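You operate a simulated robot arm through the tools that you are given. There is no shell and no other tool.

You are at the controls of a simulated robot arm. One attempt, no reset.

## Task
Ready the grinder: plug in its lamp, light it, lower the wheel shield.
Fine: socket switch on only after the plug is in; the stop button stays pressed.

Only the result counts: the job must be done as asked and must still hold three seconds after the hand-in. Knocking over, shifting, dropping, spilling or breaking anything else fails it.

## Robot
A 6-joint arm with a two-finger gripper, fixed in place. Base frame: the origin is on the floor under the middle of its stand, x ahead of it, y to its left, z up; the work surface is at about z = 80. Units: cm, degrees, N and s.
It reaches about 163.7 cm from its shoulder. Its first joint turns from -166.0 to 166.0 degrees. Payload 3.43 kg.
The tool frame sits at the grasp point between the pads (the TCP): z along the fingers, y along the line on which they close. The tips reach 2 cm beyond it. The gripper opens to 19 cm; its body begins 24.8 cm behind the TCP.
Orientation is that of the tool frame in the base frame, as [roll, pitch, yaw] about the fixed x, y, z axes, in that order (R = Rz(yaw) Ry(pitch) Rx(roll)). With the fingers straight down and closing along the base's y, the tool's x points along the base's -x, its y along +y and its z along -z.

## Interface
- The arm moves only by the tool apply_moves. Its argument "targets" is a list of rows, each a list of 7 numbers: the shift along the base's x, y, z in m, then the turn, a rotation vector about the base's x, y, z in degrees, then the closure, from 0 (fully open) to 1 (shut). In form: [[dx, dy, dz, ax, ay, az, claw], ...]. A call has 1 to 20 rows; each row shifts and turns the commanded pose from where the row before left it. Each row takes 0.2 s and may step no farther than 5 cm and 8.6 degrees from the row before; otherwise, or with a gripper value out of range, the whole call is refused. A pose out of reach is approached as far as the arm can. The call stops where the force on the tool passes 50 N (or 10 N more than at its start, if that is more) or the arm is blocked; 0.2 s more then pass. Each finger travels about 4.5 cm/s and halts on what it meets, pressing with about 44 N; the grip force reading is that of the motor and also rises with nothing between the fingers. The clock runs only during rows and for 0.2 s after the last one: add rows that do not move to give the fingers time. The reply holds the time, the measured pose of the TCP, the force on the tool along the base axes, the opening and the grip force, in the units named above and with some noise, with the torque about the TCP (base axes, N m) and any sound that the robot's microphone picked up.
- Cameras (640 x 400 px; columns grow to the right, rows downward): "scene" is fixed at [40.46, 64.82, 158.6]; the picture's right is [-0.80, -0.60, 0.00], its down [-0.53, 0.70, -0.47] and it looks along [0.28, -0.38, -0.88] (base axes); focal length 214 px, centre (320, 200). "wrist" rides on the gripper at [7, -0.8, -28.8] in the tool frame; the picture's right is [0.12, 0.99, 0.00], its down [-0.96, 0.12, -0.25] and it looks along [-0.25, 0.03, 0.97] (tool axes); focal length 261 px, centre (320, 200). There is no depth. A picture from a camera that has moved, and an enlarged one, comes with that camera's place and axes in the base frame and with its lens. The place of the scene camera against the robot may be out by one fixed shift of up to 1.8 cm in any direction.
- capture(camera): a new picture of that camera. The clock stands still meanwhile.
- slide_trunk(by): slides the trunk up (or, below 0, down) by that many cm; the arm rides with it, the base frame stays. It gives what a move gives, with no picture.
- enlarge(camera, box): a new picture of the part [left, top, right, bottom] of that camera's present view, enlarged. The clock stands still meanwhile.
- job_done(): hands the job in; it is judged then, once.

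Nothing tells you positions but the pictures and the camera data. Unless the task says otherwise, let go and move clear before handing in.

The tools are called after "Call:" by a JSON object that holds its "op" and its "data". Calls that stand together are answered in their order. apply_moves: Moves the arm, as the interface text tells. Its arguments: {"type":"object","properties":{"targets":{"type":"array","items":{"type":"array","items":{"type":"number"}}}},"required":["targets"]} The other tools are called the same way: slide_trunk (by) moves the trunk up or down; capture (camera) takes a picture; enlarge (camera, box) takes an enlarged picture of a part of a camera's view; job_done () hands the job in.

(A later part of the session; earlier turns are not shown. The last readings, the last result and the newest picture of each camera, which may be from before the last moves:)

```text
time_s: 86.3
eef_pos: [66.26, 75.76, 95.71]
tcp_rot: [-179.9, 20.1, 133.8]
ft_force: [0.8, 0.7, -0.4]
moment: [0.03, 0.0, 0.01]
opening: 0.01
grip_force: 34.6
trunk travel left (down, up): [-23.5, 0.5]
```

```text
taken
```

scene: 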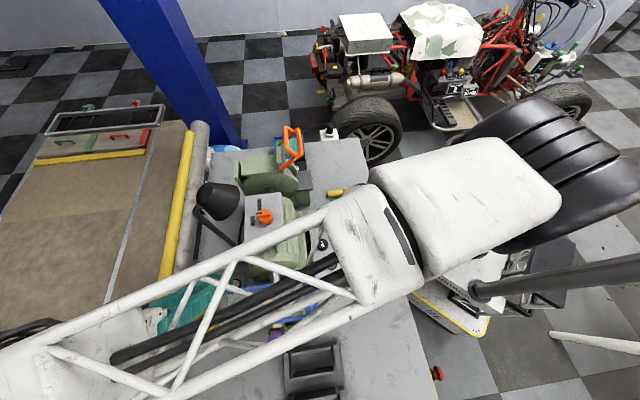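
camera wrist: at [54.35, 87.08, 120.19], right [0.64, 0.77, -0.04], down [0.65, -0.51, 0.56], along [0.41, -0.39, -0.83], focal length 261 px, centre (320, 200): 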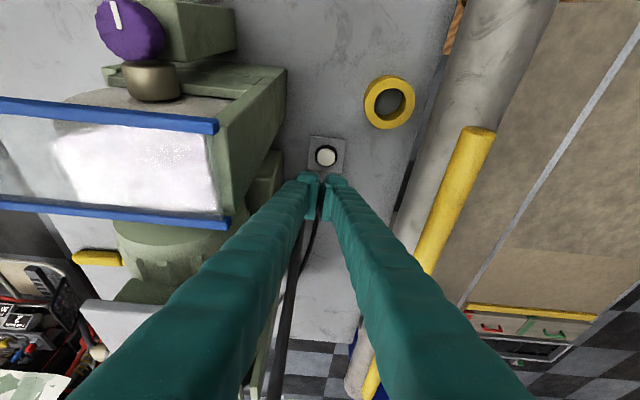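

Call:
{"op": "apply_moves", "data": {"targets": [[0.019, -0.0126, -0.01, 0, 0, 0, 1.0], [0, 0, -0.03, 0, 0, 0, 1.0], [0, 0, -0.03, 0, 0, 0, 1.0], [0, 0, -0.015, 0, 0, 0, 1.0], [0, 0, 0, 0, 0, 0, 1.0]]}}

Call:
{"op": "enlarge", "data": {"camera": "wrist", "box": [260, 120, 380, 240]}}

Call:
{"op": "capture", "data": {"camera": "wrist"}}

Call:
{"op": "enlarge", "data": {"camera": "scene", "box": [140, 230, 300, 360]}}

```text
time_s: 87.5
eef_pos: [68.36, 74.53, 87.37]
tcp_rot: [-179.9, 20.0, 133.7]
ft_force: [-0.7, 0.1, 0.7]
moment: [-0.01, 0.05, 0.04]
opening: 0.0
grip_force: 34.6
trunk travel left (down, up): [-23.5, 0.5]
```

```text
3.33 times, centred on (320, 180) of wrist
camera zoom: at [56.29, 85.86, 111.89], right [0.64, 0.77, -0.04], down [0.65, -0.51, 0.56], along [0.41, -0.39, -0.83], focal length 869 px, centre (320, 267)
```

zoom: 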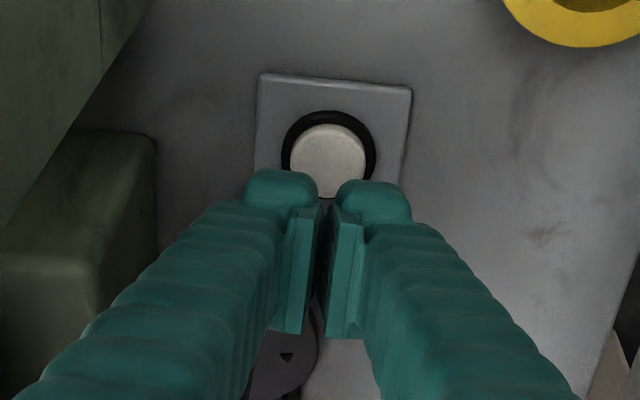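

```text
taken
camera wrist: at [56.29, 85.86, 111.89], right [0.64, 0.77, -0.04], down [0.65, -0.51, 0.56], along [0.41, -0.39, -0.83], focal length 261 px, centre (320, 200)
```

wrist: 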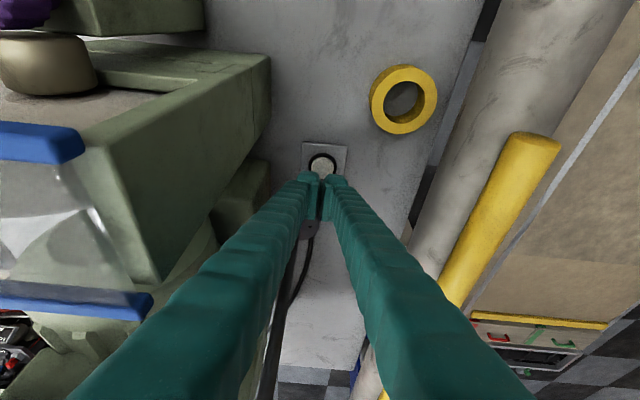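

```text
3.08 times, centred on (220, 295) of scene
camera zoom: at [40.46, 64.82, 158.6], right [-0.8, -0.6, 0.0], down [-0.53, 0.7, -0.47], along [0.28, -0.38, -0.88], focal length 660 px, centre (628, -92)
```

zoom: 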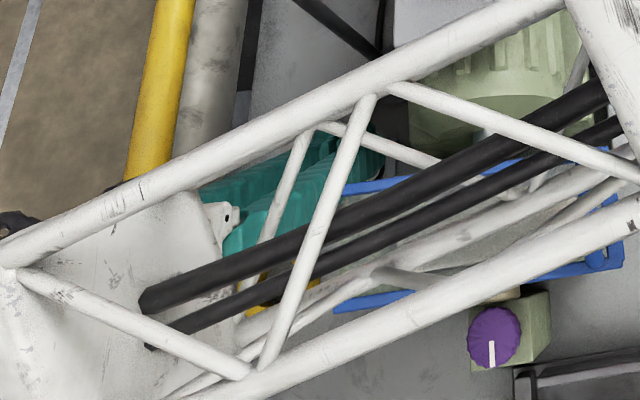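

Call:
{"op": "apply_moves", "data": {"targets": [[0, 0, -0.01, 0, 0, 0, 1.0], [0, 0, -0.01, 0, 0, 0, 1.0], [0, 0, -0.003, 0, 0, 0, 1.0], [0, 0, -0.002, 0, 0, 0, 1.0], [0, 0, 0, 0, 0, 0, 1.0]]}}

Call:
{"op": "enlarge", "data": {"camera": "wrist", "box": [260, 120, 380, 240]}}

```text
time_s: 88.8
eef_pos: [68.28, 74.58, 84.88]
tcp_rot: [-179.8, 20.0, 133.7]
ft_force: [0.3, 0.4, -0.4]
moment: [0.04, 0.01, 0.0]
opening: 0.01
grip_force: 34.4
trunk travel left (down, up): [-23.5, 0.5]
```

```text
3.33 times, centred on (320, 180) of wrist
camera zoom: at [56.27, 85.85, 109.31], right [0.64, 0.77, -0.04], down [0.65, -0.51, 0.56], along [0.41, -0.39, -0.83], focal length 869 px, centre (320, 267)
```

zoom: 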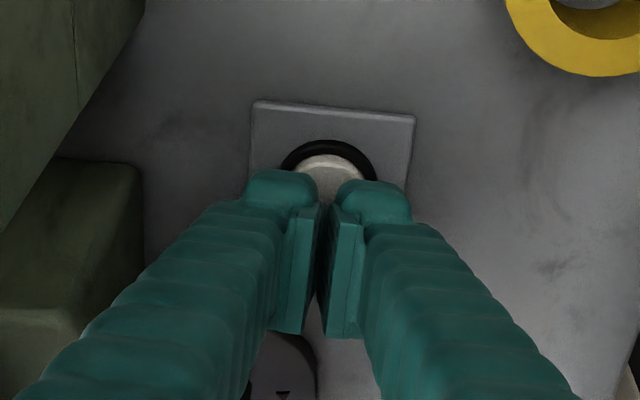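

Call:
{"op": "apply_moves", "data": {"targets": [[0, 0, -0.003, 0, 0, 0, 1.0], [0, 0, -0.003, 0, 0, 0, 1.0], [0, 0, -0.003, 0, 0, 0, 1.0], [0, 0, 0, 0, 0, 0, 1.0]]}}

```text
time_s: 89.8
eef_pos: [68.2, 74.6, 83.88]
tcp_rot: [-179.9, 20.0, 133.7]
ft_force: [0.3, -0.3, 1.1]
moment: [0.01, 0.0, 0.0]
opening: 0.61
grip_force: 34.5
trunk travel left (down, up): [-23.5, 0.5]
```

Call:
{"op": "enlarge", "data": {"camera": "wrist", "box": [260, 120, 380, 240]}}

Call:
{"op": "capture", "data": {"camera": "scene"}}

```text
3.33 times, centred on (320, 180) of wrist
camera zoom: at [56.28, 85.79, 108.38], right [0.64, 0.77, -0.04], down [0.65, -0.51, 0.56], along [0.41, -0.39, -0.83], focal length 869 px, centre (320, 267)
```

zoom: 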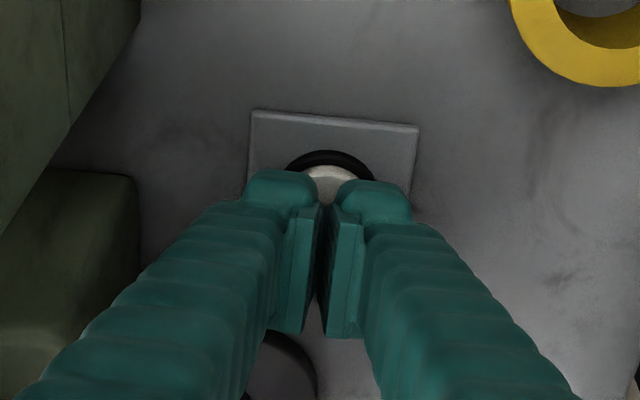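

```text
taken
```

scene: 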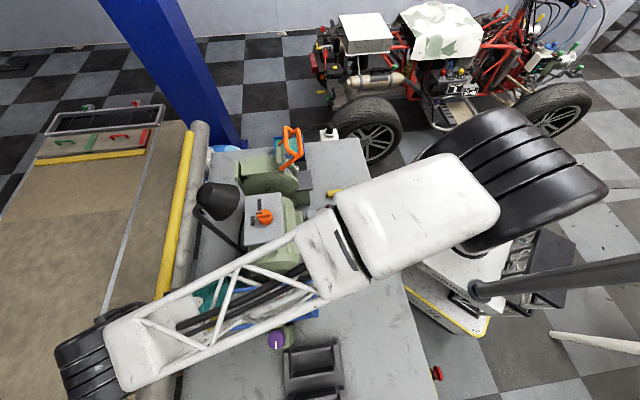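

Call:
{"op": "apply_moves", "data": {"targets": [[0, 0, -0.002, 0, 0, 0, 1.0], [0, 0, -0.002, 0, 0, 0, 1.0], [0, 0, 0, 0, 0, 0, 1.0]]}}

Call:
{"op": "enlarge", "data": {"camera": "wrist", "box": [260, 120, 380, 240]}}

```text
time_s: 90.5
eef_pos: [68.23, 74.44, 83.48]
tcp_rot: [-179.9, 20.1, 133.7]
ft_force: [-0.7, -0.1, 6.1]
moment: [0.02, 0.08, -0.02]
opening: 0.6
grip_force: 34.5
trunk travel left (down, up): [-23.5, 0.5]
heard: click
```

```text
3.33 times, centred on (320, 180) of wrist
camera zoom: at [56.29, 85.78, 107.99], right [0.64, 0.77, -0.04], down [0.65, -0.51, 0.56], along [0.41, -0.39, -0.83], focal length 869 px, centre (320, 267)
```

zoom: 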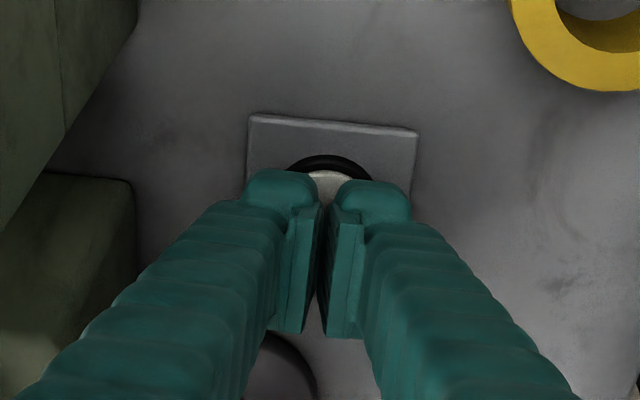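

A click was heard. I'll lift off the button and check whether the lamp is lit.

Call:
{"op": "apply_moves", "data": {"targets": [[0, 0, 0.02, 0, 0, 0, 1.0], [-0.005, 0.005, 0.03, 0, 0, 0, 1.0], [-0.01, 0.01, 0.03, 0, 0, 0, 1.0], [-0.02, 0.02, 0.02, 0, 0, 0, 1.0], [-0.03, 0.03, 0.01, 0, 0, 0, 1.0], [-0.03, 0.03, 0, 0, 0, 0, 1.0], [0, 0, 0, 0, 0, 0, 1.0]]}}

Call:
{"op": "capture", "data": {"camera": "scene"}}

Call:
{"op": "capture", "data": {"camera": "wrist"}}

```text
time_s: 92.2
eef_pos: [58.64, 84.18, 94.45]
tcp_rot: [-179.8, 20.1, 133.7]
ft_force: [-0.9, 0.4, -1.2]
moment: [-0.08, -0.03, 0.01]
opening: 0.01
grip_force: 34.6
trunk travel left (down, up): [-23.5, 0.5]
```

```text
taken
```

scene: 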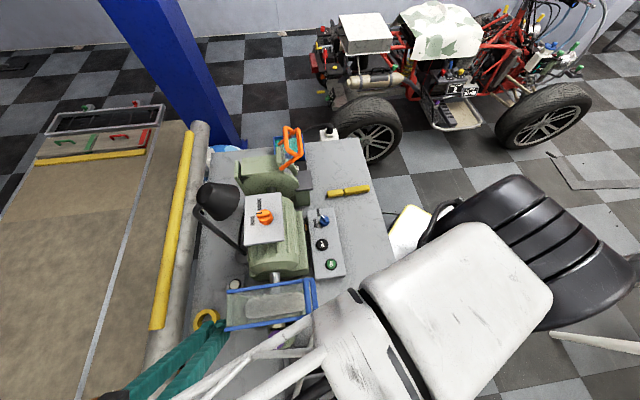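

```text
taken
camera wrist: at [46.75, 95.55, 119.0], right [0.64, 0.77, -0.04], down [0.65, -0.51, 0.56], along [0.41, -0.39, -0.83], focal length 261 px, centre (320, 200)
```

wrist: 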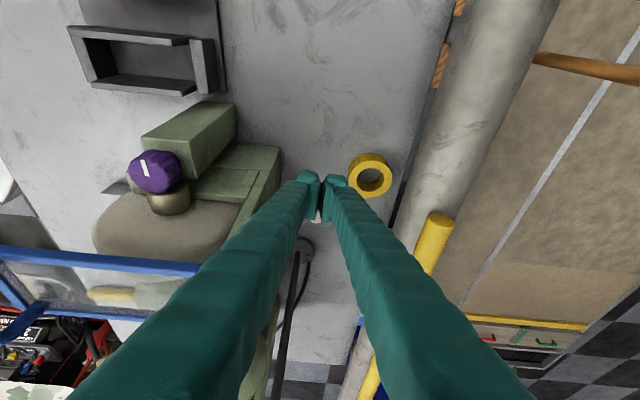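

Call:
{"op": "enlarge", "data": {"camera": "scene", "box": [185, 160, 285, 300]}}

Call:
{"op": "enlarge", "data": {"camera": "scene", "box": [222, 272, 252, 302]}}

```text
2.86 times, centred on (235, 230) of scene
camera zoom: at [40.46, 64.82, 158.6], right [-0.8, -0.6, 0.0], down [-0.53, 0.7, -0.47], along [0.28, -0.38, -0.88], focal length 613 px, centre (563, 114)
```

zoom: 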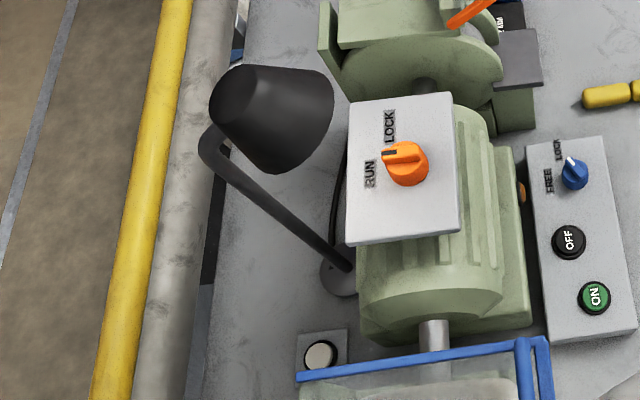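

```text
13.33 times, centred on (237, 287) of scene
camera zoom: at [40.46, 64.82, 158.6], right [-0.8, -0.6, 0.0], down [-0.53, 0.7, -0.47], along [0.28, -0.38, -0.88], focal length 2860 px, centre (1427, -960)
```

zoom: 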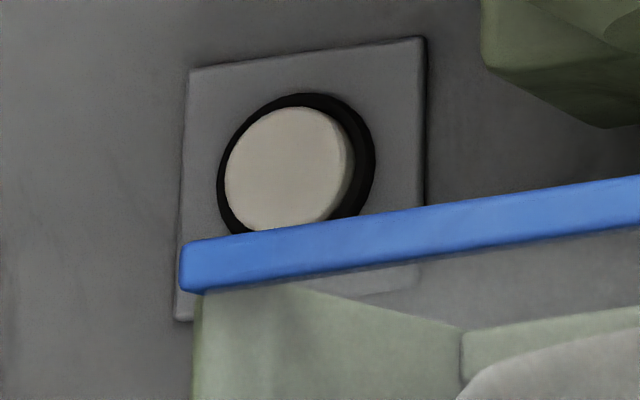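

Call:
{"op": "enlarge", "data": {"camera": "scene", "box": [190, 175, 250, 265]}}

Call:
{"op": "enlarge", "data": {"camera": "scene", "box": [225, 120, 325, 190]}}

```text
4.44 times, centred on (220, 220) of scene
camera zoom: at [40.46, 64.82, 158.6], right [-0.8, -0.6, 0.0], down [-0.53, 0.7, -0.47], along [0.28, -0.38, -0.88], focal length 953 px, centre (764, 111)
```

zoom: 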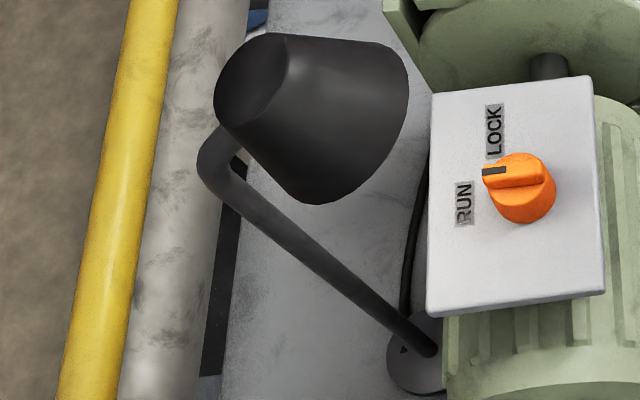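

```text
5.71 times, centred on (275, 155) of scene
camera zoom: at [40.46, 64.82, 158.6], right [-0.8, -0.6, 0.0], down [-0.53, 0.7, -0.47], along [0.28, -0.38, -0.88], focal length 1226 px, centre (577, 457)
```

zoom: 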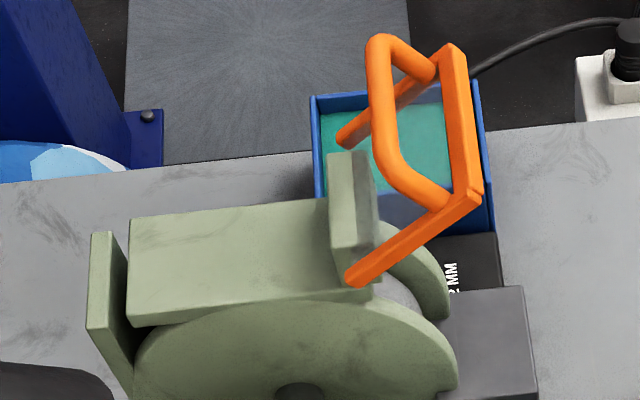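

The RUN/LOCK box under the lamp is clearly brighter now, so the lamp appears lit; I'll confirm that later from another angle. Next I retrace my path around the front toward the raised orange shield.

Call:
{"op": "apply_moves", "data": {"targets": [[-0.0287, 0.0277, 0.0133, 0, 0, 0, 1.0], [-0.0287, 0.0277, 0.0133, 0, 0, 0, 1.0], [-0.0287, 0.0277, 0.0133, 0, 0, 0, 1.0], [0, 0, 0.015, 4.83, 4.6, 0, 1.0], [0, 0, 0.015, 4.83, 4.6, 0, 1.0], [0, 0, 0.015, 4.83, 4.6, 0, 1.0], [-0.0406, -0.0155, 0.019, 0, 0, 0, 1.0], [-0.0406, -0.0155, 0.019, 0, 0, 0, 1.0], [-0.0406, -0.0155, 0.019, 0, 0, 0, 1.0], [-0.0406, -0.0155, 0.019, 0, 0, 0, 1.0], [-0.0144, -0.0408, 0.019, 0, 0, 0, 1.0], [-0.0144, -0.0408, 0.019, 0, 0, 0, 1.0], [-0.0144, -0.0408, 0.019, 0, 0, 0, 1.0], [-0.0144, -0.0408, 0.019, 0, 0, 0, 1.0], [0.0036, -0.0429, 0.0086, 0, 0, 0, 1.0], [0.0036, -0.0429, 0.0086, 0, 0, 0, 1.0], [0.0036, -0.0429, 0.0086, 0, 0, 0, 1.0], [0.0036, -0.0429, 0.0086, 0, 0, 0, 1.0], [0.0036, -0.0429, 0.0086, 0, 0, 0, 1.0], [0.0036, -0.0429, 0.0086, 0, 0, 0, 1.0]]}}

Call:
{"op": "capture", "data": {"camera": "wrist"}}

Call:
{"op": "capture", "data": {"camera": "scene"}}

```text
time_s: 96.3
eef_pos: [30.44, 44.02, 123.54]
tcp_rot: [-180.0, 0.0, 133.7]
ft_force: [0.3, 0.8, -1.1]
moment: [-0.19, 0.04, 0.03]
opening: 0.01
grip_force: 34.8
trunk travel left (down, up): [-23.5, 0.5]
```

```text
taken
camera wrist: at [24.99, 48.49, 152.24], right [0.64, 0.77, 0.0], down [0.75, -0.62, 0.25], along [0.19, -0.16, -0.97], focal length 261 px, centre (320, 200)
```

wrist: 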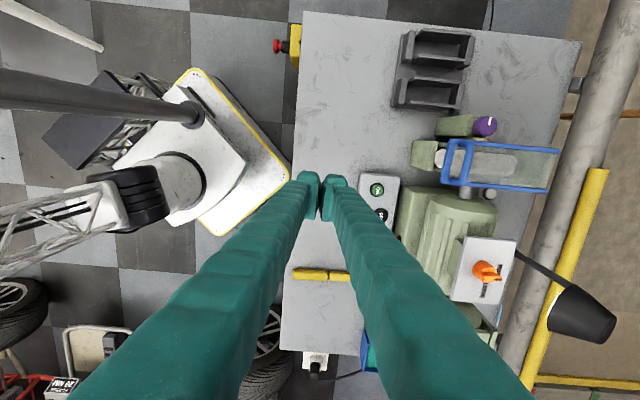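

```text
taken
```

scene: 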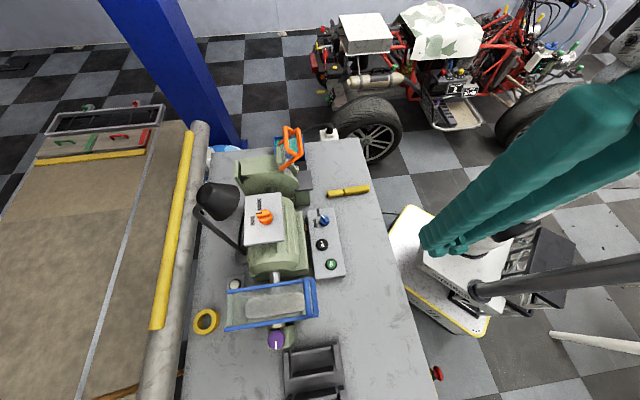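

Call:
{"op": "apply_moves", "data": {"targets": [[0.037, -0.0238, 0.002, 0, 0, 0, 1.0], [0.037, -0.0238, 0.002, 0, 0, 0, 1.0], [0.037, -0.0238, 0.002, 0, 0, 0, 1.0], [0.037, -0.0238, 0.002, 0, 0, 0, 1.0], [0.037, -0.0238, 0.002, 0, 0, 0, 1.0], [0.037, -0.0238, 0.002, 0, 0, 0, 1.0], [0.037, -0.0238, 0.002, 0, 0, 0, 1.0], [0.037, -0.0238, 0.0, 0, 0, 0, 1.0], [0, 0, 0, 0, 0, 0, 1.0]]}}

Call:
{"op": "capture", "data": {"camera": "wrist"}}

Call:
{"op": "enlarge", "data": {"camera": "wrist", "box": [330, 130, 560, 290]}}

```text
time_s: 98.3
eef_pos: [60.33, 25.04, 124.78]
tcp_rot: [-179.8, 0.0, 133.7]
ft_force: [-0.1, 0.3, 0.8]
moment: [0.01, 0.02, 0.01]
opening: 0.0
grip_force: 34.3
trunk travel left (down, up): [-23.5, 0.5]
```

```text
taken
camera wrist: at [54.89, 29.5, 153.46], right [0.64, 0.77, 0.0], down [0.75, -0.62, 0.25], along [0.19, -0.16, -0.97], focal length 261 px, centre (320, 200)
```

wrist: 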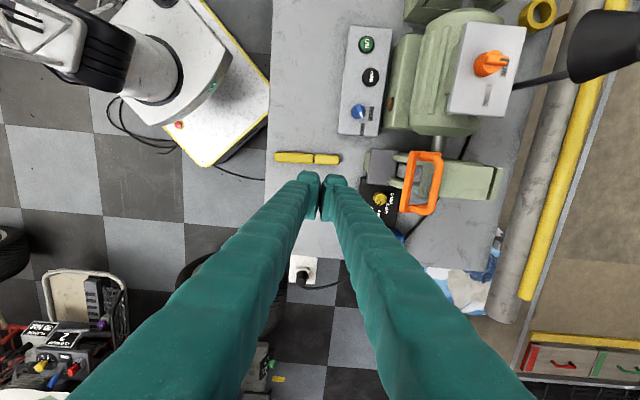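

```text
2.50 times, centred on (445, 210) of wrist
camera zoom: at [54.89, 29.5, 153.46], right [0.64, 0.77, 0.0], down [0.75, -0.62, 0.25], along [0.19, -0.16, -0.97], focal length 652 px, centre (8, 175)
```

zoom: 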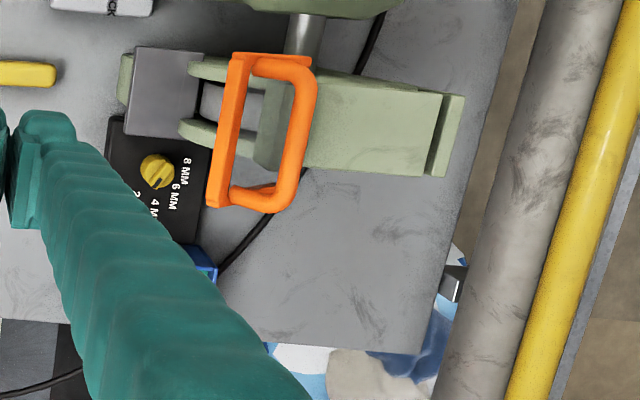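

The view matches my estimate: the front bar of the orange shield runs from (66, 39) to (72.6, 32) at z≈113. I'll position the closed fingertips over that bar and check before pressing.

Call:
{"op": "apply_moves", "data": {"targets": [[0.025, 0.0297, -0.015, 0, 0, 0, 1.0], [0.025, 0.0297, -0.015, 0, 0, 0, 1.0], [0.0247, 0.0295, -0.015, 0, 0, 0, 1.0], [0, 0, 0, 0, 0, 0, 1.0]]}}

Call:
{"op": "capture", "data": {"camera": "wrist"}}

Call:
{"op": "enlarge", "data": {"camera": "scene", "box": [225, 90, 345, 190]}}

```text
time_s: 99.3
eef_pos: [67.66, 33.97, 120.21]
tcp_rot: [-179.9, 0.0, 133.7]
ft_force: [0.8, 0.7, 0.1]
moment: [-0.06, 0.06, -0.02]
opening: 0.01
grip_force: 34.0
trunk travel left (down, up): [-23.5, 0.5]
```

```text
taken
camera wrist: at [62.02, 38.34, 148.93], right [0.64, 0.77, 0.0], down [0.75, -0.62, 0.25], along [0.19, -0.16, -0.97], focal length 261 px, centre (320, 200)
```

wrist: 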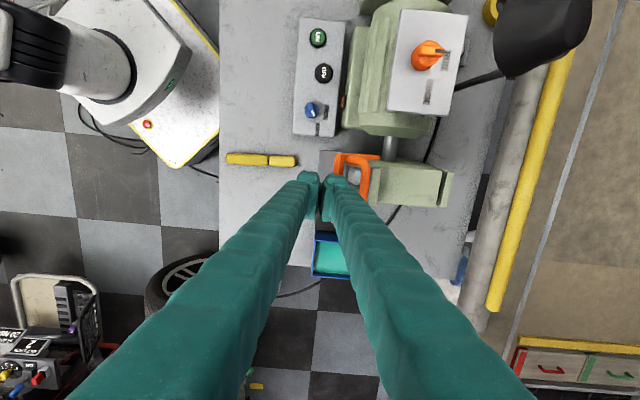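

```text
4.00 times, centred on (285, 140) of scene
camera zoom: at [40.46, 64.82, 158.6], right [-0.8, -0.6, 0.0], down [-0.53, 0.7, -0.47], along [0.28, -0.38, -0.88], focal length 858 px, centre (460, 440)
```

zoom: 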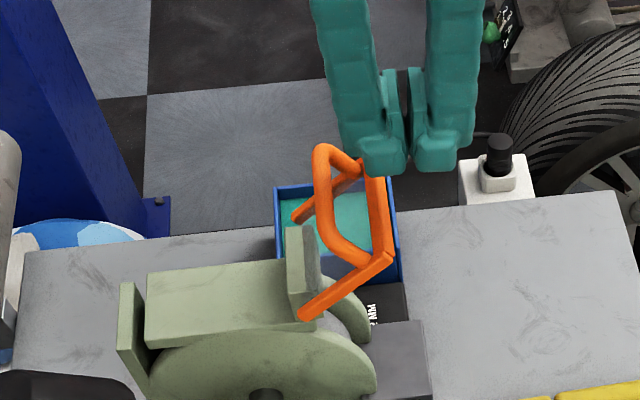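

Call:
{"op": "apply_moves", "data": {"targets": [[0, 0, -0.015, 0, 0, 0, 1.0], [0, 0, -0.015, 0, 0, 0, 1.0], [0, 0, -0.005, 0, 0, 0, 1.0], [0, 0, -0.004, 0, 0, 0, 1.0], [0, 0, -0.004, 0, 0, 0, 1.0], [0, 0, 0, 0, 0, 0, 1.0]]}}

Call:
{"op": "enlarge", "data": {"camera": "wrist", "box": [270, 120, 410, 260]}}

Call:
{"op": "enlarge", "data": {"camera": "scene", "box": [250, 100, 330, 180]}}

```text
time_s: 100.8
eef_pos: [67.34, 33.89, 116.04]
tcp_rot: [-179.9, 0.0, 133.8]
ft_force: [0.4, 0.5, -0.9]
moment: [-0.02, -0.03, -0.01]
opening: 0.0
grip_force: 34.3
trunk travel left (down, up): [-23.5, 0.5]
```

```text
2.86 times, centred on (340, 190) of wrist
camera zoom: at [61.95, 38.36, 144.56], right [0.64, 0.77, 0.0], down [0.75, -0.62, 0.25], along [0.19, -0.16, -0.97], focal length 745 px, centre (263, 229)
```

zoom: 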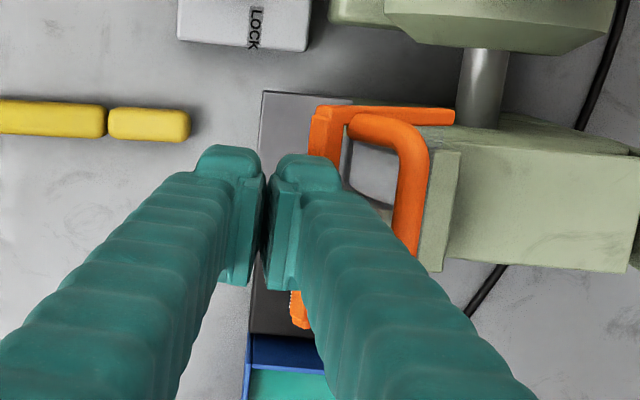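

```text
5.00 times, centred on (290, 140) of scene
camera zoom: at [40.46, 64.82, 158.6], right [-0.8, -0.6, 0.0], down [-0.53, 0.7, -0.47], along [0.28, -0.38, -0.88], focal length 1072 px, centre (470, 500)
```

zoom: 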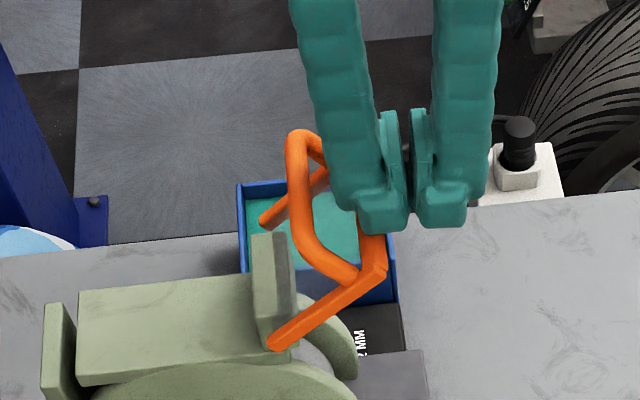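

Call:
{"op": "apply_moves", "data": {"targets": [[0, 0, -0.004, 0, 0, 0, 1.0], [0, 0, -0.004, 0, 0, 0, 1.0], [0, 0, -0.004, 0, 0, 0, 1.0], [0, 0, 0, 0, 0, 0, 1.0]]}}

Call:
{"op": "enlarge", "data": {"camera": "scene", "box": [250, 100, 330, 180]}}

```text
time_s: 101.8
eef_pos: [67.47, 33.96, 114.9]
tcp_rot: [-179.9, 0.0, 133.7]
ft_force: [-5.0, -2.5, 3.9]
moment: [0.07, 0.06, 0.12]
opening: 0.0
grip_force: 34.6
trunk travel left (down, up): [-23.5, 0.5]
```

```text
5.00 times, centred on (290, 140) of scene
camera zoom: at [40.46, 64.82, 158.6], right [-0.8, -0.6, 0.0], down [-0.53, 0.7, -0.47], along [0.28, -0.38, -0.88], focal length 1072 px, centre (470, 500)
```

zoom: 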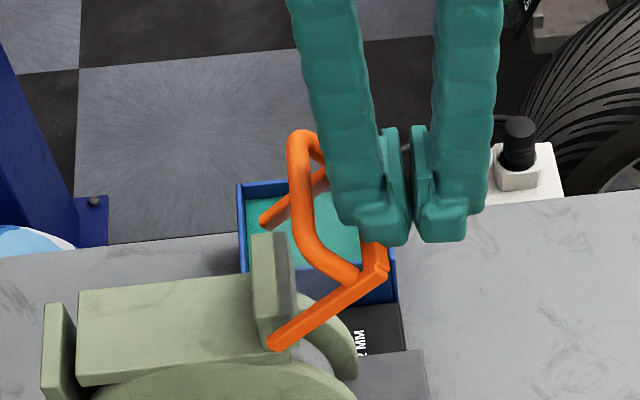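

Call:
{"op": "apply_moves", "data": {"targets": [[0, 0, -0.004, 0, 0, 0, 1.0], [0, 0, -0.004, 0, 0, 0, 1.0], [0, 0, 0, 0, 0, 0, 1.0]]}}

Call:
{"op": "enlarge", "data": {"camera": "scene", "box": [250, 100, 330, 180]}}

```text
time_s: 102.7
eef_pos: [67.15, 33.57, 114.11]
tcp_rot: [-179.8, 0.2, 133.7]
ft_force: [-19.2, -17.5, 15.3]
moment: [0.13, 0.17, 0.24]
opening: 0.0
grip_force: 34.2
trunk travel left (down, up): [-23.5, 0.5]
stopped in row 3: the force on the tool passed its limit at 51 N (the readings are from after the stop); the commanded pose is now the measured one
```

```text
5.00 times, centred on (290, 140) of scene
camera zoom: at [40.46, 64.82, 158.6], right [-0.8, -0.6, 0.0], down [-0.53, 0.7, -0.47], along [0.28, -0.38, -0.88], focal length 1072 px, centre (470, 500)
```

zoom: 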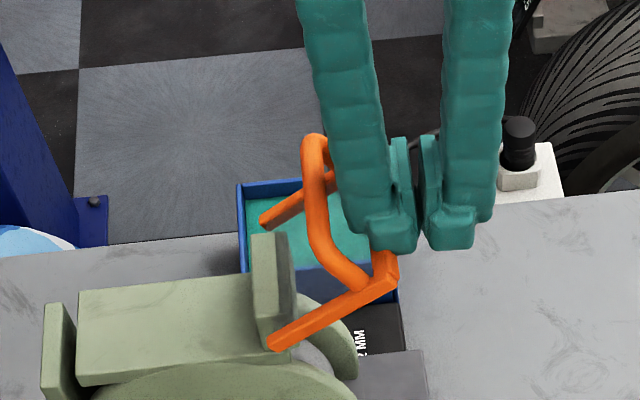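

The shield turns freely, but the bar swings forward as it goes down and pushed against my fingers. I'll re-place the fingertips on top of the bar and press along its arc, down with some forward movement.

Call:
{"op": "apply_moves", "data": {"targets": [[0, 0, 0.015, 0, 0, 0, 1.0], [0.0065, 0.0062, 0, 0, 0, 0, 1.0], [0, 0, -0.005, 0, 0, 0, 1.0], [-0.0014, -0.0013, -0.004, 0, 0, 0, 1.0], [-0.0014, -0.0013, -0.004, 0, 0, 0, 1.0], [-0.0014, -0.0013, -0.004, 0, 0, 0, 1.0], [-0.0014, -0.0013, -0.004, 0, 0, 0, 1.0], [0, 0, 0, 0, 0, 0, 1.0]]}}

Call:
{"op": "enlarge", "data": {"camera": "scene", "box": [250, 100, 330, 180]}}

Call:
{"op": "enlarge", "data": {"camera": "wrist", "box": [270, 120, 410, 260]}}

```text
time_s: 103.8
eef_pos: [67.65, 34.23, 114.36]
tcp_rot: [-179.6, -0.1, 133.9]
ft_force: [-0.6, -1.4, -0.9]
moment: [-0.1, 0.04, -0.01]
opening: 0.0
grip_force: 34.6
trunk travel left (down, up): [-23.5, 0.5]
stopped in row 5: the force on the tool passed its limit at 52 N (the readings are from after the stop); the commanded pose is now the measured one
```

```text
5.00 times, centred on (290, 140) of scene
camera zoom: at [40.46, 64.82, 158.6], right [-0.8, -0.6, 0.0], down [-0.53, 0.7, -0.47], along [0.28, -0.38, -0.88], focal length 1072 px, centre (470, 500)
```

zoom: 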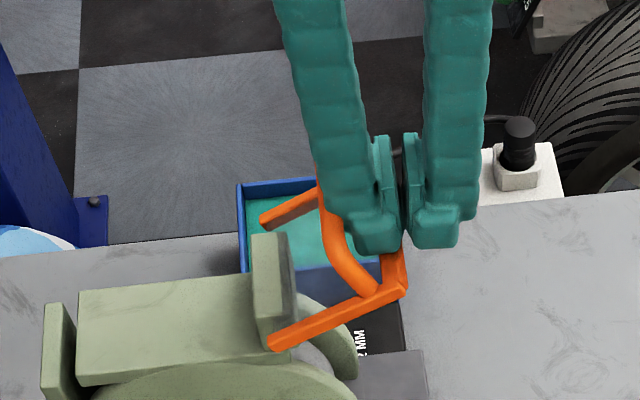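

```text
2.86 times, centred on (340, 190) of wrist
camera zoom: at [62.36, 38.78, 143.03], right [0.63, 0.77, -0.01], down [0.75, -0.61, 0.25], along [0.19, -0.16, -0.97], focal length 745 px, centre (263, 229)
```

zoom: 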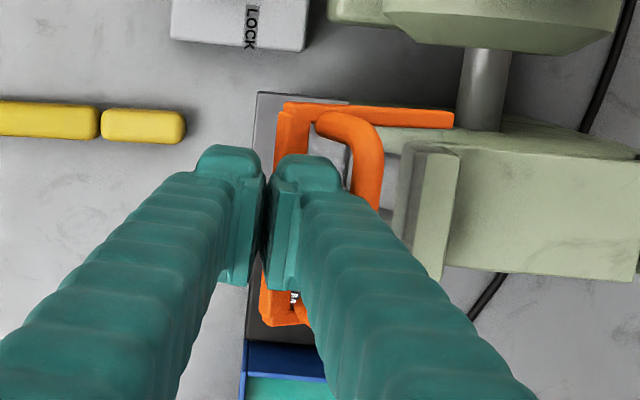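

The shield has swung down to about 20° above level. Now I'll move over its handle loop and press straight down on that.

Call:
{"op": "apply_moves", "data": {"targets": [[-0.001, -0.001, 0.015, 0, 0, 0, 1.0], [0, 0, 0.02, 0, 0, 0, 1.0], [0.009, 0.0085, 0, 0, 0, 0, 1.0], [0.009, 0.0085, 0, 0, 0, 0, 1.0], [0, 0, 0, 0, 0, 0, 1.0]]}}

Call:
{"op": "enlarge", "data": {"camera": "scene", "box": [250, 100, 330, 180]}}

Call:
{"op": "enlarge", "data": {"camera": "wrist", "box": [270, 120, 410, 260]}}

```text
time_s: 105.0
eef_pos: [69.42, 35.78, 117.93]
tcp_rot: [-179.7, 0.0, 133.6]
ft_force: [0.5, -0.4, -0.3]
moment: [-0.05, 0.04, 0.01]
opening: 0.0
grip_force: 34.8
trunk travel left (down, up): [-23.5, 0.5]
```

```text
5.00 times, centred on (290, 140) of scene
camera zoom: at [40.46, 64.82, 158.6], right [-0.8, -0.6, 0.0], down [-0.53, 0.7, -0.47], along [0.28, -0.38, -0.88], focal length 1072 px, centre (470, 500)
```

zoom: 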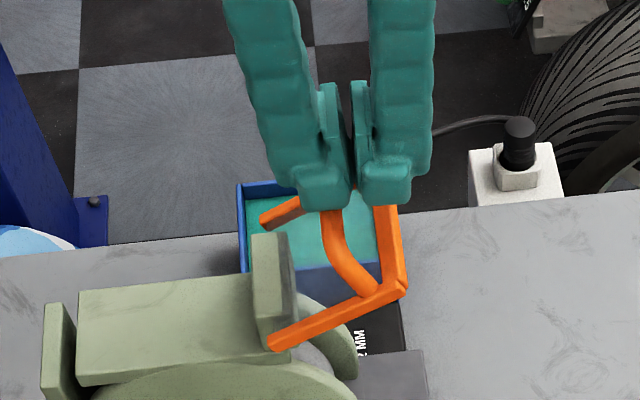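

```text
2.86 times, centred on (340, 190) of wrist
camera zoom: at [64.08, 40.38, 146.57], right [0.64, 0.77, -0.01], down [0.75, -0.61, 0.25], along [0.19, -0.16, -0.97], focal length 745 px, centre (263, 229)
```

zoom: 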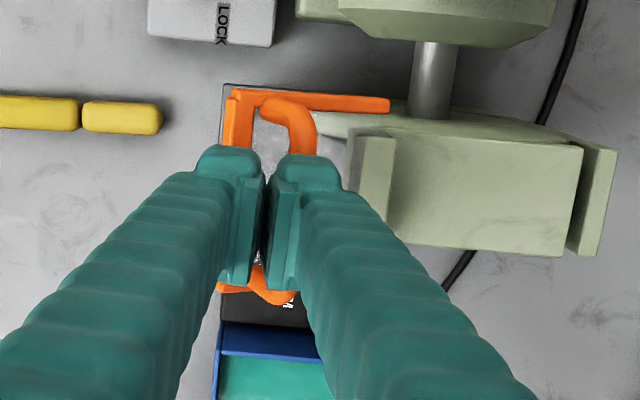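

Call:
{"op": "apply_moves", "data": {"targets": [[0, 0, -0.01, 0, 0, 0, 1.0], [0, 0, -0.004, 0, 0, 0, 1.0], [-0.0004, -0.0004, -0.004, 0, 0, 0, 1.0], [-0.0004, -0.0004, -0.004, 0, 0, 0, 1.0], [-0.0004, -0.0004, -0.004, 0, 0, 0, 1.0], [-0.0004, -0.0004, -0.004, 0, 0, 0, 1.0], [0, 0, 0, 0, 0, 0, 1.0]]}}

Call:
{"op": "enlarge", "data": {"camera": "scene", "box": [250, 100, 330, 180]}}

```text
time_s: 106.6
eef_pos: [69.06, 35.55, 115.11]
tcp_rot: [-179.7, -0.1, 133.7]
ft_force: [-4.4, -4.7, 3.4]
moment: [-0.04, 0.12, 0.06]
opening: 0.61
grip_force: 34.0
trunk travel left (down, up): [-23.5, 0.5]
```

```text
5.00 times, centred on (290, 140) of scene
camera zoom: at [40.46, 64.82, 158.6], right [-0.8, -0.6, 0.0], down [-0.53, 0.7, -0.47], along [0.28, -0.38, -0.88], focal length 1072 px, centre (470, 500)
```

zoom: 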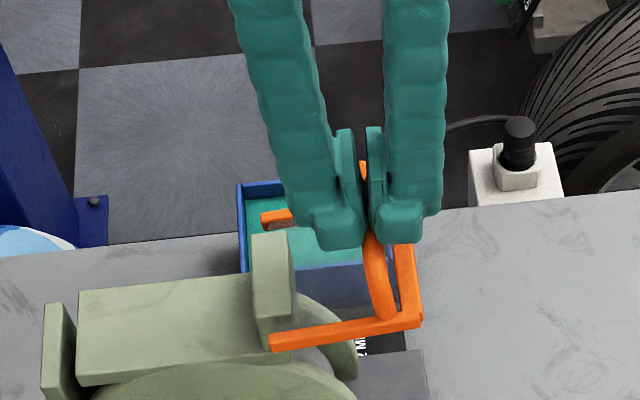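

The shield is nearly level now, but the loop is under the gap between my fingers. I'll shift forward so that one finger is over it and keep pressing.

Call:
{"op": "apply_moves", "data": {"targets": [[0, 0, 0.01, 0, 0, 0, 1.0], [-0.0055, -0.0052, 0, 0, 0, 0, 1.0], [-0.0055, -0.0052, 0, 0, 0, 0, 1.0], [0, 0, -0.006, 0, 0, 0, 1.0], [0, 0, -0.004, 0, 0, 0, 1.0], [0, 0, -0.004, 0, 0, 0, 1.0], [0, 0, -0.004, 0, 0, 0, 1.0], [0, 0, -0.004, 0, 0, 0, 1.0], [0, 0, 0, 0, 0, 0, 1.0]]}}

Call:
{"op": "enlarge", "data": {"camera": "scene", "box": [250, 100, 330, 180]}}

Call:
{"op": "enlarge", "data": {"camera": "wrist", "box": [270, 120, 410, 260]}}

```text
time_s: 108.6
eef_pos: [68.11, 34.52, 113.83]
tcp_rot: [-179.8, -0.1, 133.7]
ft_force: [0.5, 0.3, -0.9]
moment: [0.0, -0.01, 0.0]
opening: 0.03
grip_force: 34.0
trunk travel left (down, up): [-23.5, 0.5]
```

```text
5.00 times, centred on (290, 140) of scene
camera zoom: at [40.46, 64.82, 158.6], right [-0.8, -0.6, 0.0], down [-0.53, 0.7, -0.47], along [0.28, -0.38, -0.88], focal length 1072 px, centre (470, 500)
```

zoom: 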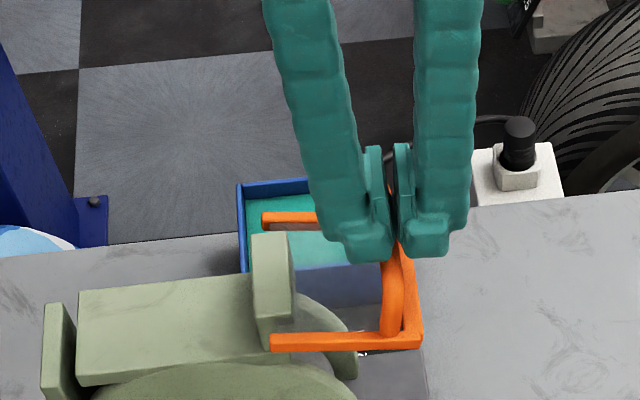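

```text
2.86 times, centred on (340, 190) of wrist
camera zoom: at [62.7, 39.12, 142.39], right [0.64, 0.77, -0.01], down [0.75, -0.61, 0.25], along [0.19, -0.16, -0.97], focal length 745 px, centre (263, 229)
```

zoom: 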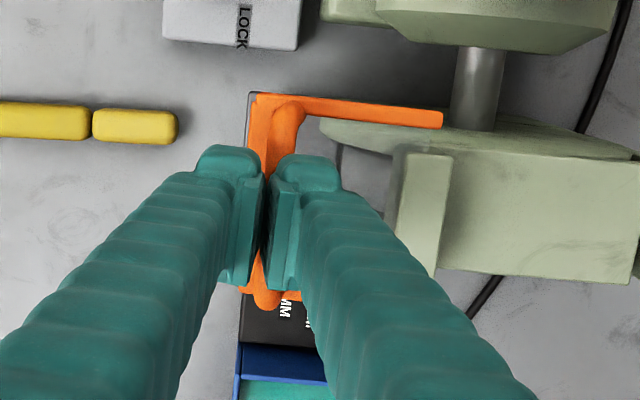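

Call:
{"op": "apply_moves", "data": {"targets": [[0, 0, -0.004, 0, 0, 0, 1.0], [0, 0, -0.004, 0, 0, 0, 1.0], [0, 0, -0.004, 0, 0, 0, 1.0], [0, 0, -0.004, 0, 0, 0, 1.0], [0, 0, -0.004, 0, 0, 0, 1.0], [0, 0, -0.004, 0, 0, 0, 1.0], [0, 0, 0, 0, 0, 0, 1.0]]}}

Call:
{"op": "enlarge", "data": {"camera": "scene", "box": [250, 100, 330, 180]}}

Call:
{"op": "enlarge", "data": {"camera": "wrist", "box": [270, 120, 410, 260]}}

```text
time_s: 110.2
eef_pos: [68.03, 34.46, 111.48]
tcp_rot: [-179.7, 0.1, 133.7]
ft_force: [-0.1, -0.5, 0.3]
moment: [-0.01, 0.02, 0.0]
opening: 0.0
grip_force: 33.6
trunk travel left (down, up): [-23.5, 0.5]
```

```text
5.00 times, centred on (290, 140) of scene
camera zoom: at [40.46, 64.82, 158.6], right [-0.8, -0.6, 0.0], down [-0.53, 0.7, -0.47], along [0.28, -0.38, -0.88], focal length 1072 px, centre (470, 500)
```

zoom: 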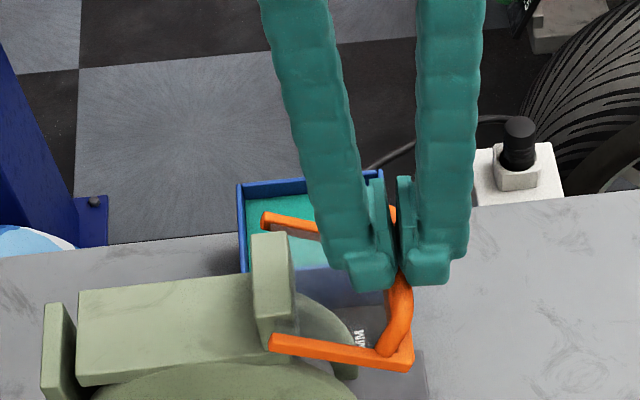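

```text
2.86 times, centred on (340, 190) of wrist
camera zoom: at [62.74, 39.08, 140.01], right [0.64, 0.77, -0.01], down [0.75, -0.61, 0.25], along [0.19, -0.16, -0.97], focal length 745 px, centre (263, 229)
```

zoom: 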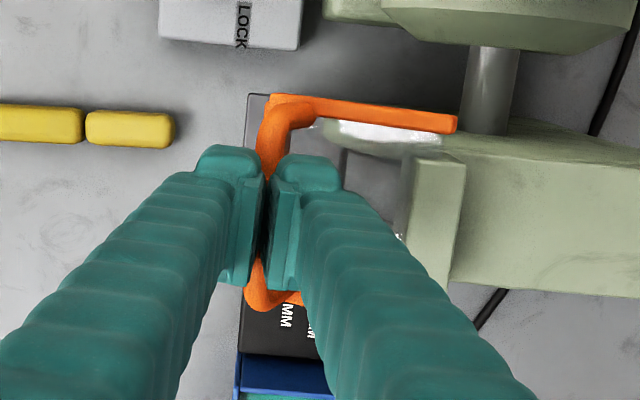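

Call:
{"op": "apply_moves", "data": {"targets": [[-0.002, -0.002, -0.004, 0, 0, 0, 1.0], [0, 0, -0.004, 0, 0, 0, 1.0], [0, 0, -0.004, 0, 0, 0, 1.0], [0, 0, -0.004, 0, 0, 0, 1.0], [0, 0, -0.004, 0, 0, 0, 1.0], [0, 0, 0, 0, 0, 0, 1.0]]}}

Call:
{"op": "enlarge", "data": {"camera": "scene", "box": [250, 100, 330, 180]}}

Call:
{"op": "enlarge", "data": {"camera": "wrist", "box": [270, 120, 410, 260]}}

```text
time_s: 111.6
eef_pos: [68.06, 34.4, 109.65]
tcp_rot: [-179.9, 0.1, 133.7]
ft_force: [4.8, 4.0, 27.3]
moment: [-0.03, -0.43, 0.05]
opening: 0.0
grip_force: 34.8
trunk travel left (down, up): [-23.5, 0.5]
```

```text
5.00 times, centred on (290, 140) of scene
camera zoom: at [40.46, 64.82, 158.6], right [-0.8, -0.6, 0.0], down [-0.53, 0.7, -0.47], along [0.28, -0.38, -0.88], focal length 1072 px, centre (470, 500)
```

zoom: 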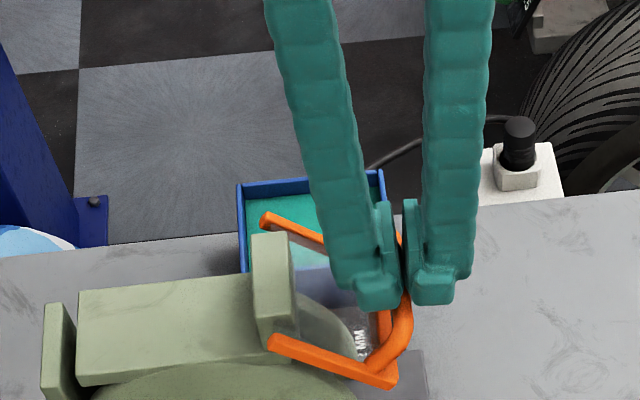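

```text
2.86 times, centred on (340, 190) of wrist
camera zoom: at [62.45, 38.9, 138.27], right [0.64, 0.77, 0.0], down [0.75, -0.61, 0.25], along [0.19, -0.16, -0.97], focal length 745 px, centre (263, 229)
```

zoom: 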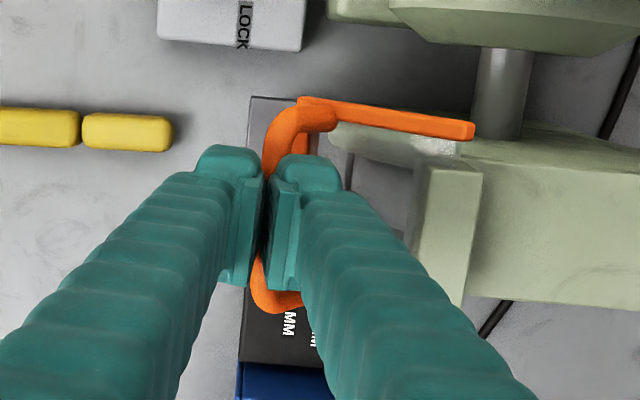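

Call:
{"op": "apply_moves", "data": {"targets": [[0, 0, -0.002, 0, 0, 0, 1.0], [0, 0, 0, 0, 0, 0, 1.0]]}}

Call:
{"op": "enlarge", "data": {"camera": "scene", "box": [250, 100, 330, 180]}}

```text
time_s: 112.1
eef_pos: [68.02, 34.36, 109.41]
tcp_rot: [179.8, 0.2, 133.7]
ft_force: [2.7, 4.5, 16.1]
moment: [0.0, -0.31, 0.05]
opening: 0.0
grip_force: 34.1
trunk travel left (down, up): [-23.5, 0.5]
stopped in row 2: the force on the tool passed its limit at 52 N (the readings are from after the stop); the commanded pose is now the measured one
```

```text
5.00 times, centred on (290, 140) of scene
camera zoom: at [40.46, 64.82, 158.6], right [-0.8, -0.6, 0.0], down [-0.53, 0.7, -0.47], along [0.28, -0.38, -0.88], focal length 1072 px, centre (470, 500)
```

zoom: 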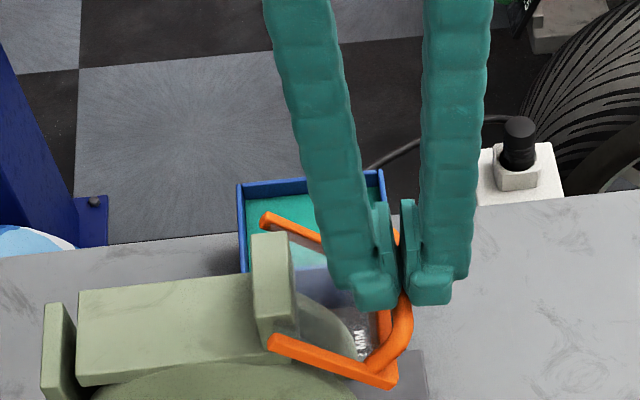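

That was a firm stop with no further motion, so the shield is fully down. I'll lift straight off and inspect it.

Call:
{"op": "apply_moves", "data": {"targets": [[0, 0, 0.005, 0, 0, 0, 1.0], [0, 0, 0.01, 0, 0, 0, 1.0], [0, 0, 0.03, 0, 0, 0, 1.0], [0, 0, 0.04, 0, 0, 0, 1.0], [0, 0, 0.03, 0, 0, 0, 1.0], [-0.03, -0.03, 0.0, 0, 0, 0, 1.0], [-0.03, -0.03, 0.0, 0, 0, 0, 1.0], [-0.03, -0.03, 0.0, 0, 0, 0, 1.0], [0, 0, 0, 0, 0, 0, 1.0]]}}

Call:
{"op": "capture", "data": {"camera": "scene"}}

Call:
{"op": "enlarge", "data": {"camera": "scene", "box": [225, 110, 345, 200]}}

Call:
{"op": "capture", "data": {"camera": "wrist"}}

```text
time_s: 114.1
eef_pos: [59.16, 25.43, 121.04]
tcp_rot: [179.9, 0.0, 133.6]
ft_force: [-0.4, 0.0, 1.1]
moment: [0.09, -0.05, 0.0]
opening: 0.0
grip_force: 34.5
trunk travel left (down, up): [-23.5, 0.5]
```

```text
taken
```

scene: 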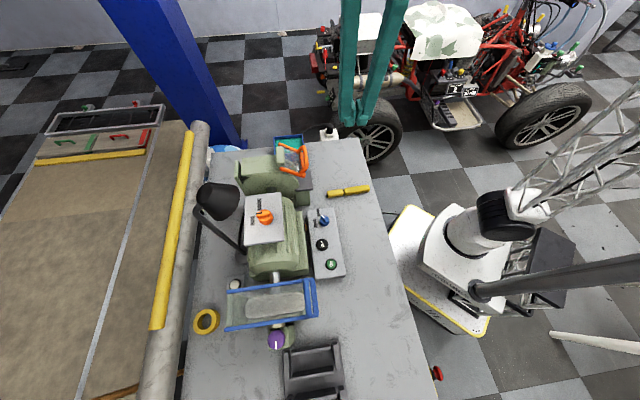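

```text
4.44 times, centred on (285, 155) of scene
camera zoom: at [40.46, 64.82, 158.6], right [-0.8, -0.6, 0.0], down [-0.53, 0.7, -0.47], along [0.28, -0.38, -0.88], focal length 953 px, centre (476, 400)
```

zoom: 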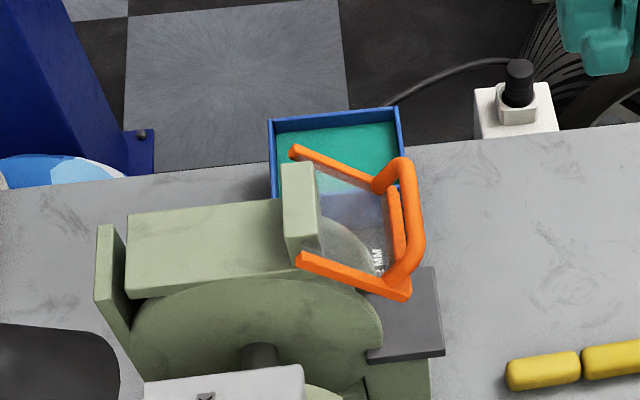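

```text
taken
camera wrist: at [53.62, 29.86, 149.58], right [0.64, 0.77, 0.0], down [0.75, -0.62, 0.25], along [0.19, -0.16, -0.97], focal length 261 px, centre (320, 200)
```

wrist: 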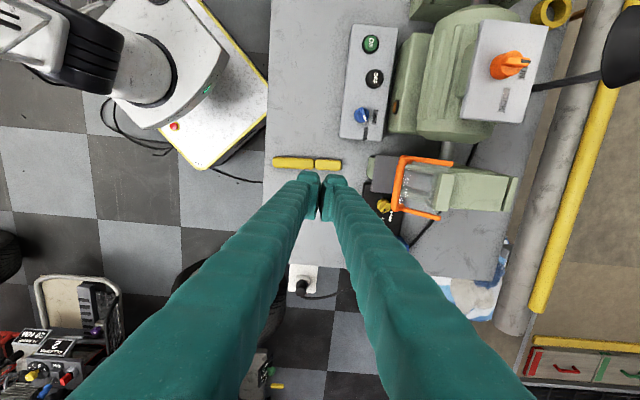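

The orange shield is down and stays there. I'll now re-check the whole result: lamp light, plug, rocker and buttons, using the same zoom boxes as at the start.

Call:
{"op": "enlarge", "data": {"camera": "scene", "box": [180, 110, 360, 230]}}

Call:
{"op": "enlarge", "data": {"camera": "scene", "box": [305, 200, 350, 280]}}

Call:
{"op": "enlarge", "data": {"camera": "scene", "box": [317, 112, 341, 142]}}

Call:
{"op": "enlarge", "data": {"camera": "scene", "box": [180, 200, 380, 400]}}

```text
3.33 times, centred on (270, 170) of scene
camera zoom: at [40.46, 64.82, 158.6], right [-0.8, -0.6, 0.0], down [-0.53, 0.7, -0.47], along [0.28, -0.38, -0.88], focal length 715 px, centre (487, 300)
```

zoom: 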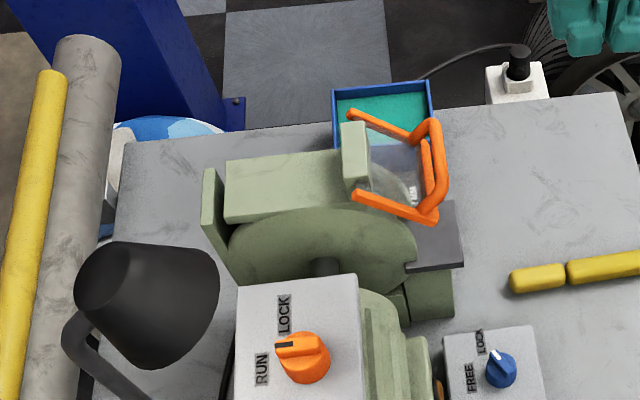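

```text
5.00 times, centred on (328, 240) of scene
camera zoom: at [40.46, 64.82, 158.6], right [-0.8, -0.6, 0.0], down [-0.53, 0.7, -0.47], along [0.28, -0.38, -0.88], focal length 1072 px, centre (282, 0)
```

zoom: 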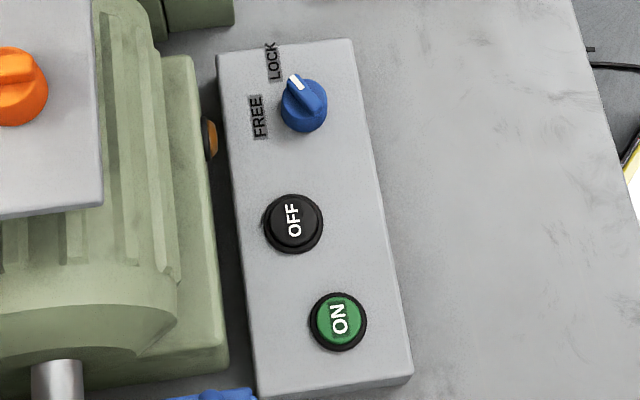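

```text
13.33 times, centred on (329, 127) of scene
camera zoom: at [40.46, 64.82, 158.6], right [-0.8, -0.6, 0.0], down [-0.53, 0.7, -0.47], along [0.28, -0.38, -0.88], focal length 2860 px, centre (200, 1173)
```

zoom: 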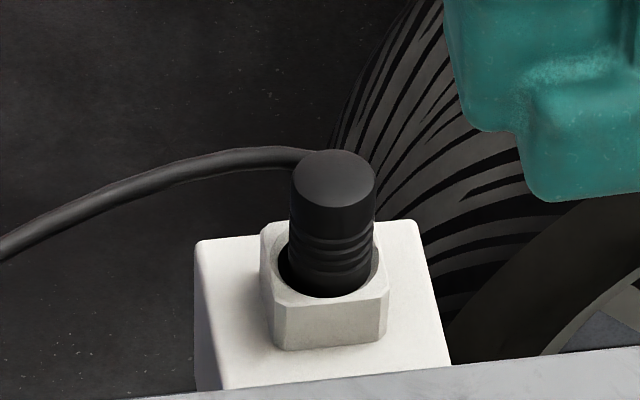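

```text
2.00 times, centred on (280, 300) of scene
camera zoom: at [40.46, 64.82, 158.6], right [-0.8, -0.6, 0.0], down [-0.53, 0.7, -0.47], along [0.28, -0.38, -0.88], focal length 429 px, centre (400, 0)
```

zoom: 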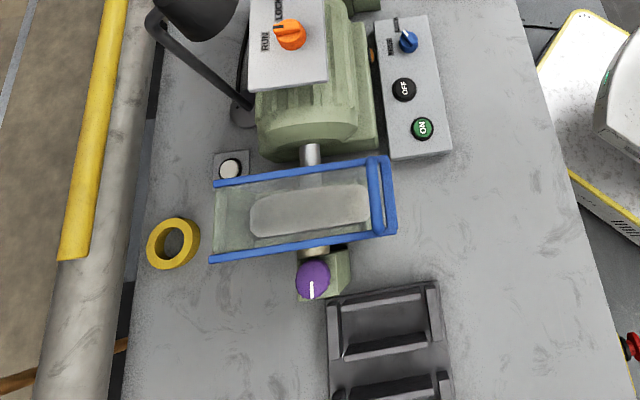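

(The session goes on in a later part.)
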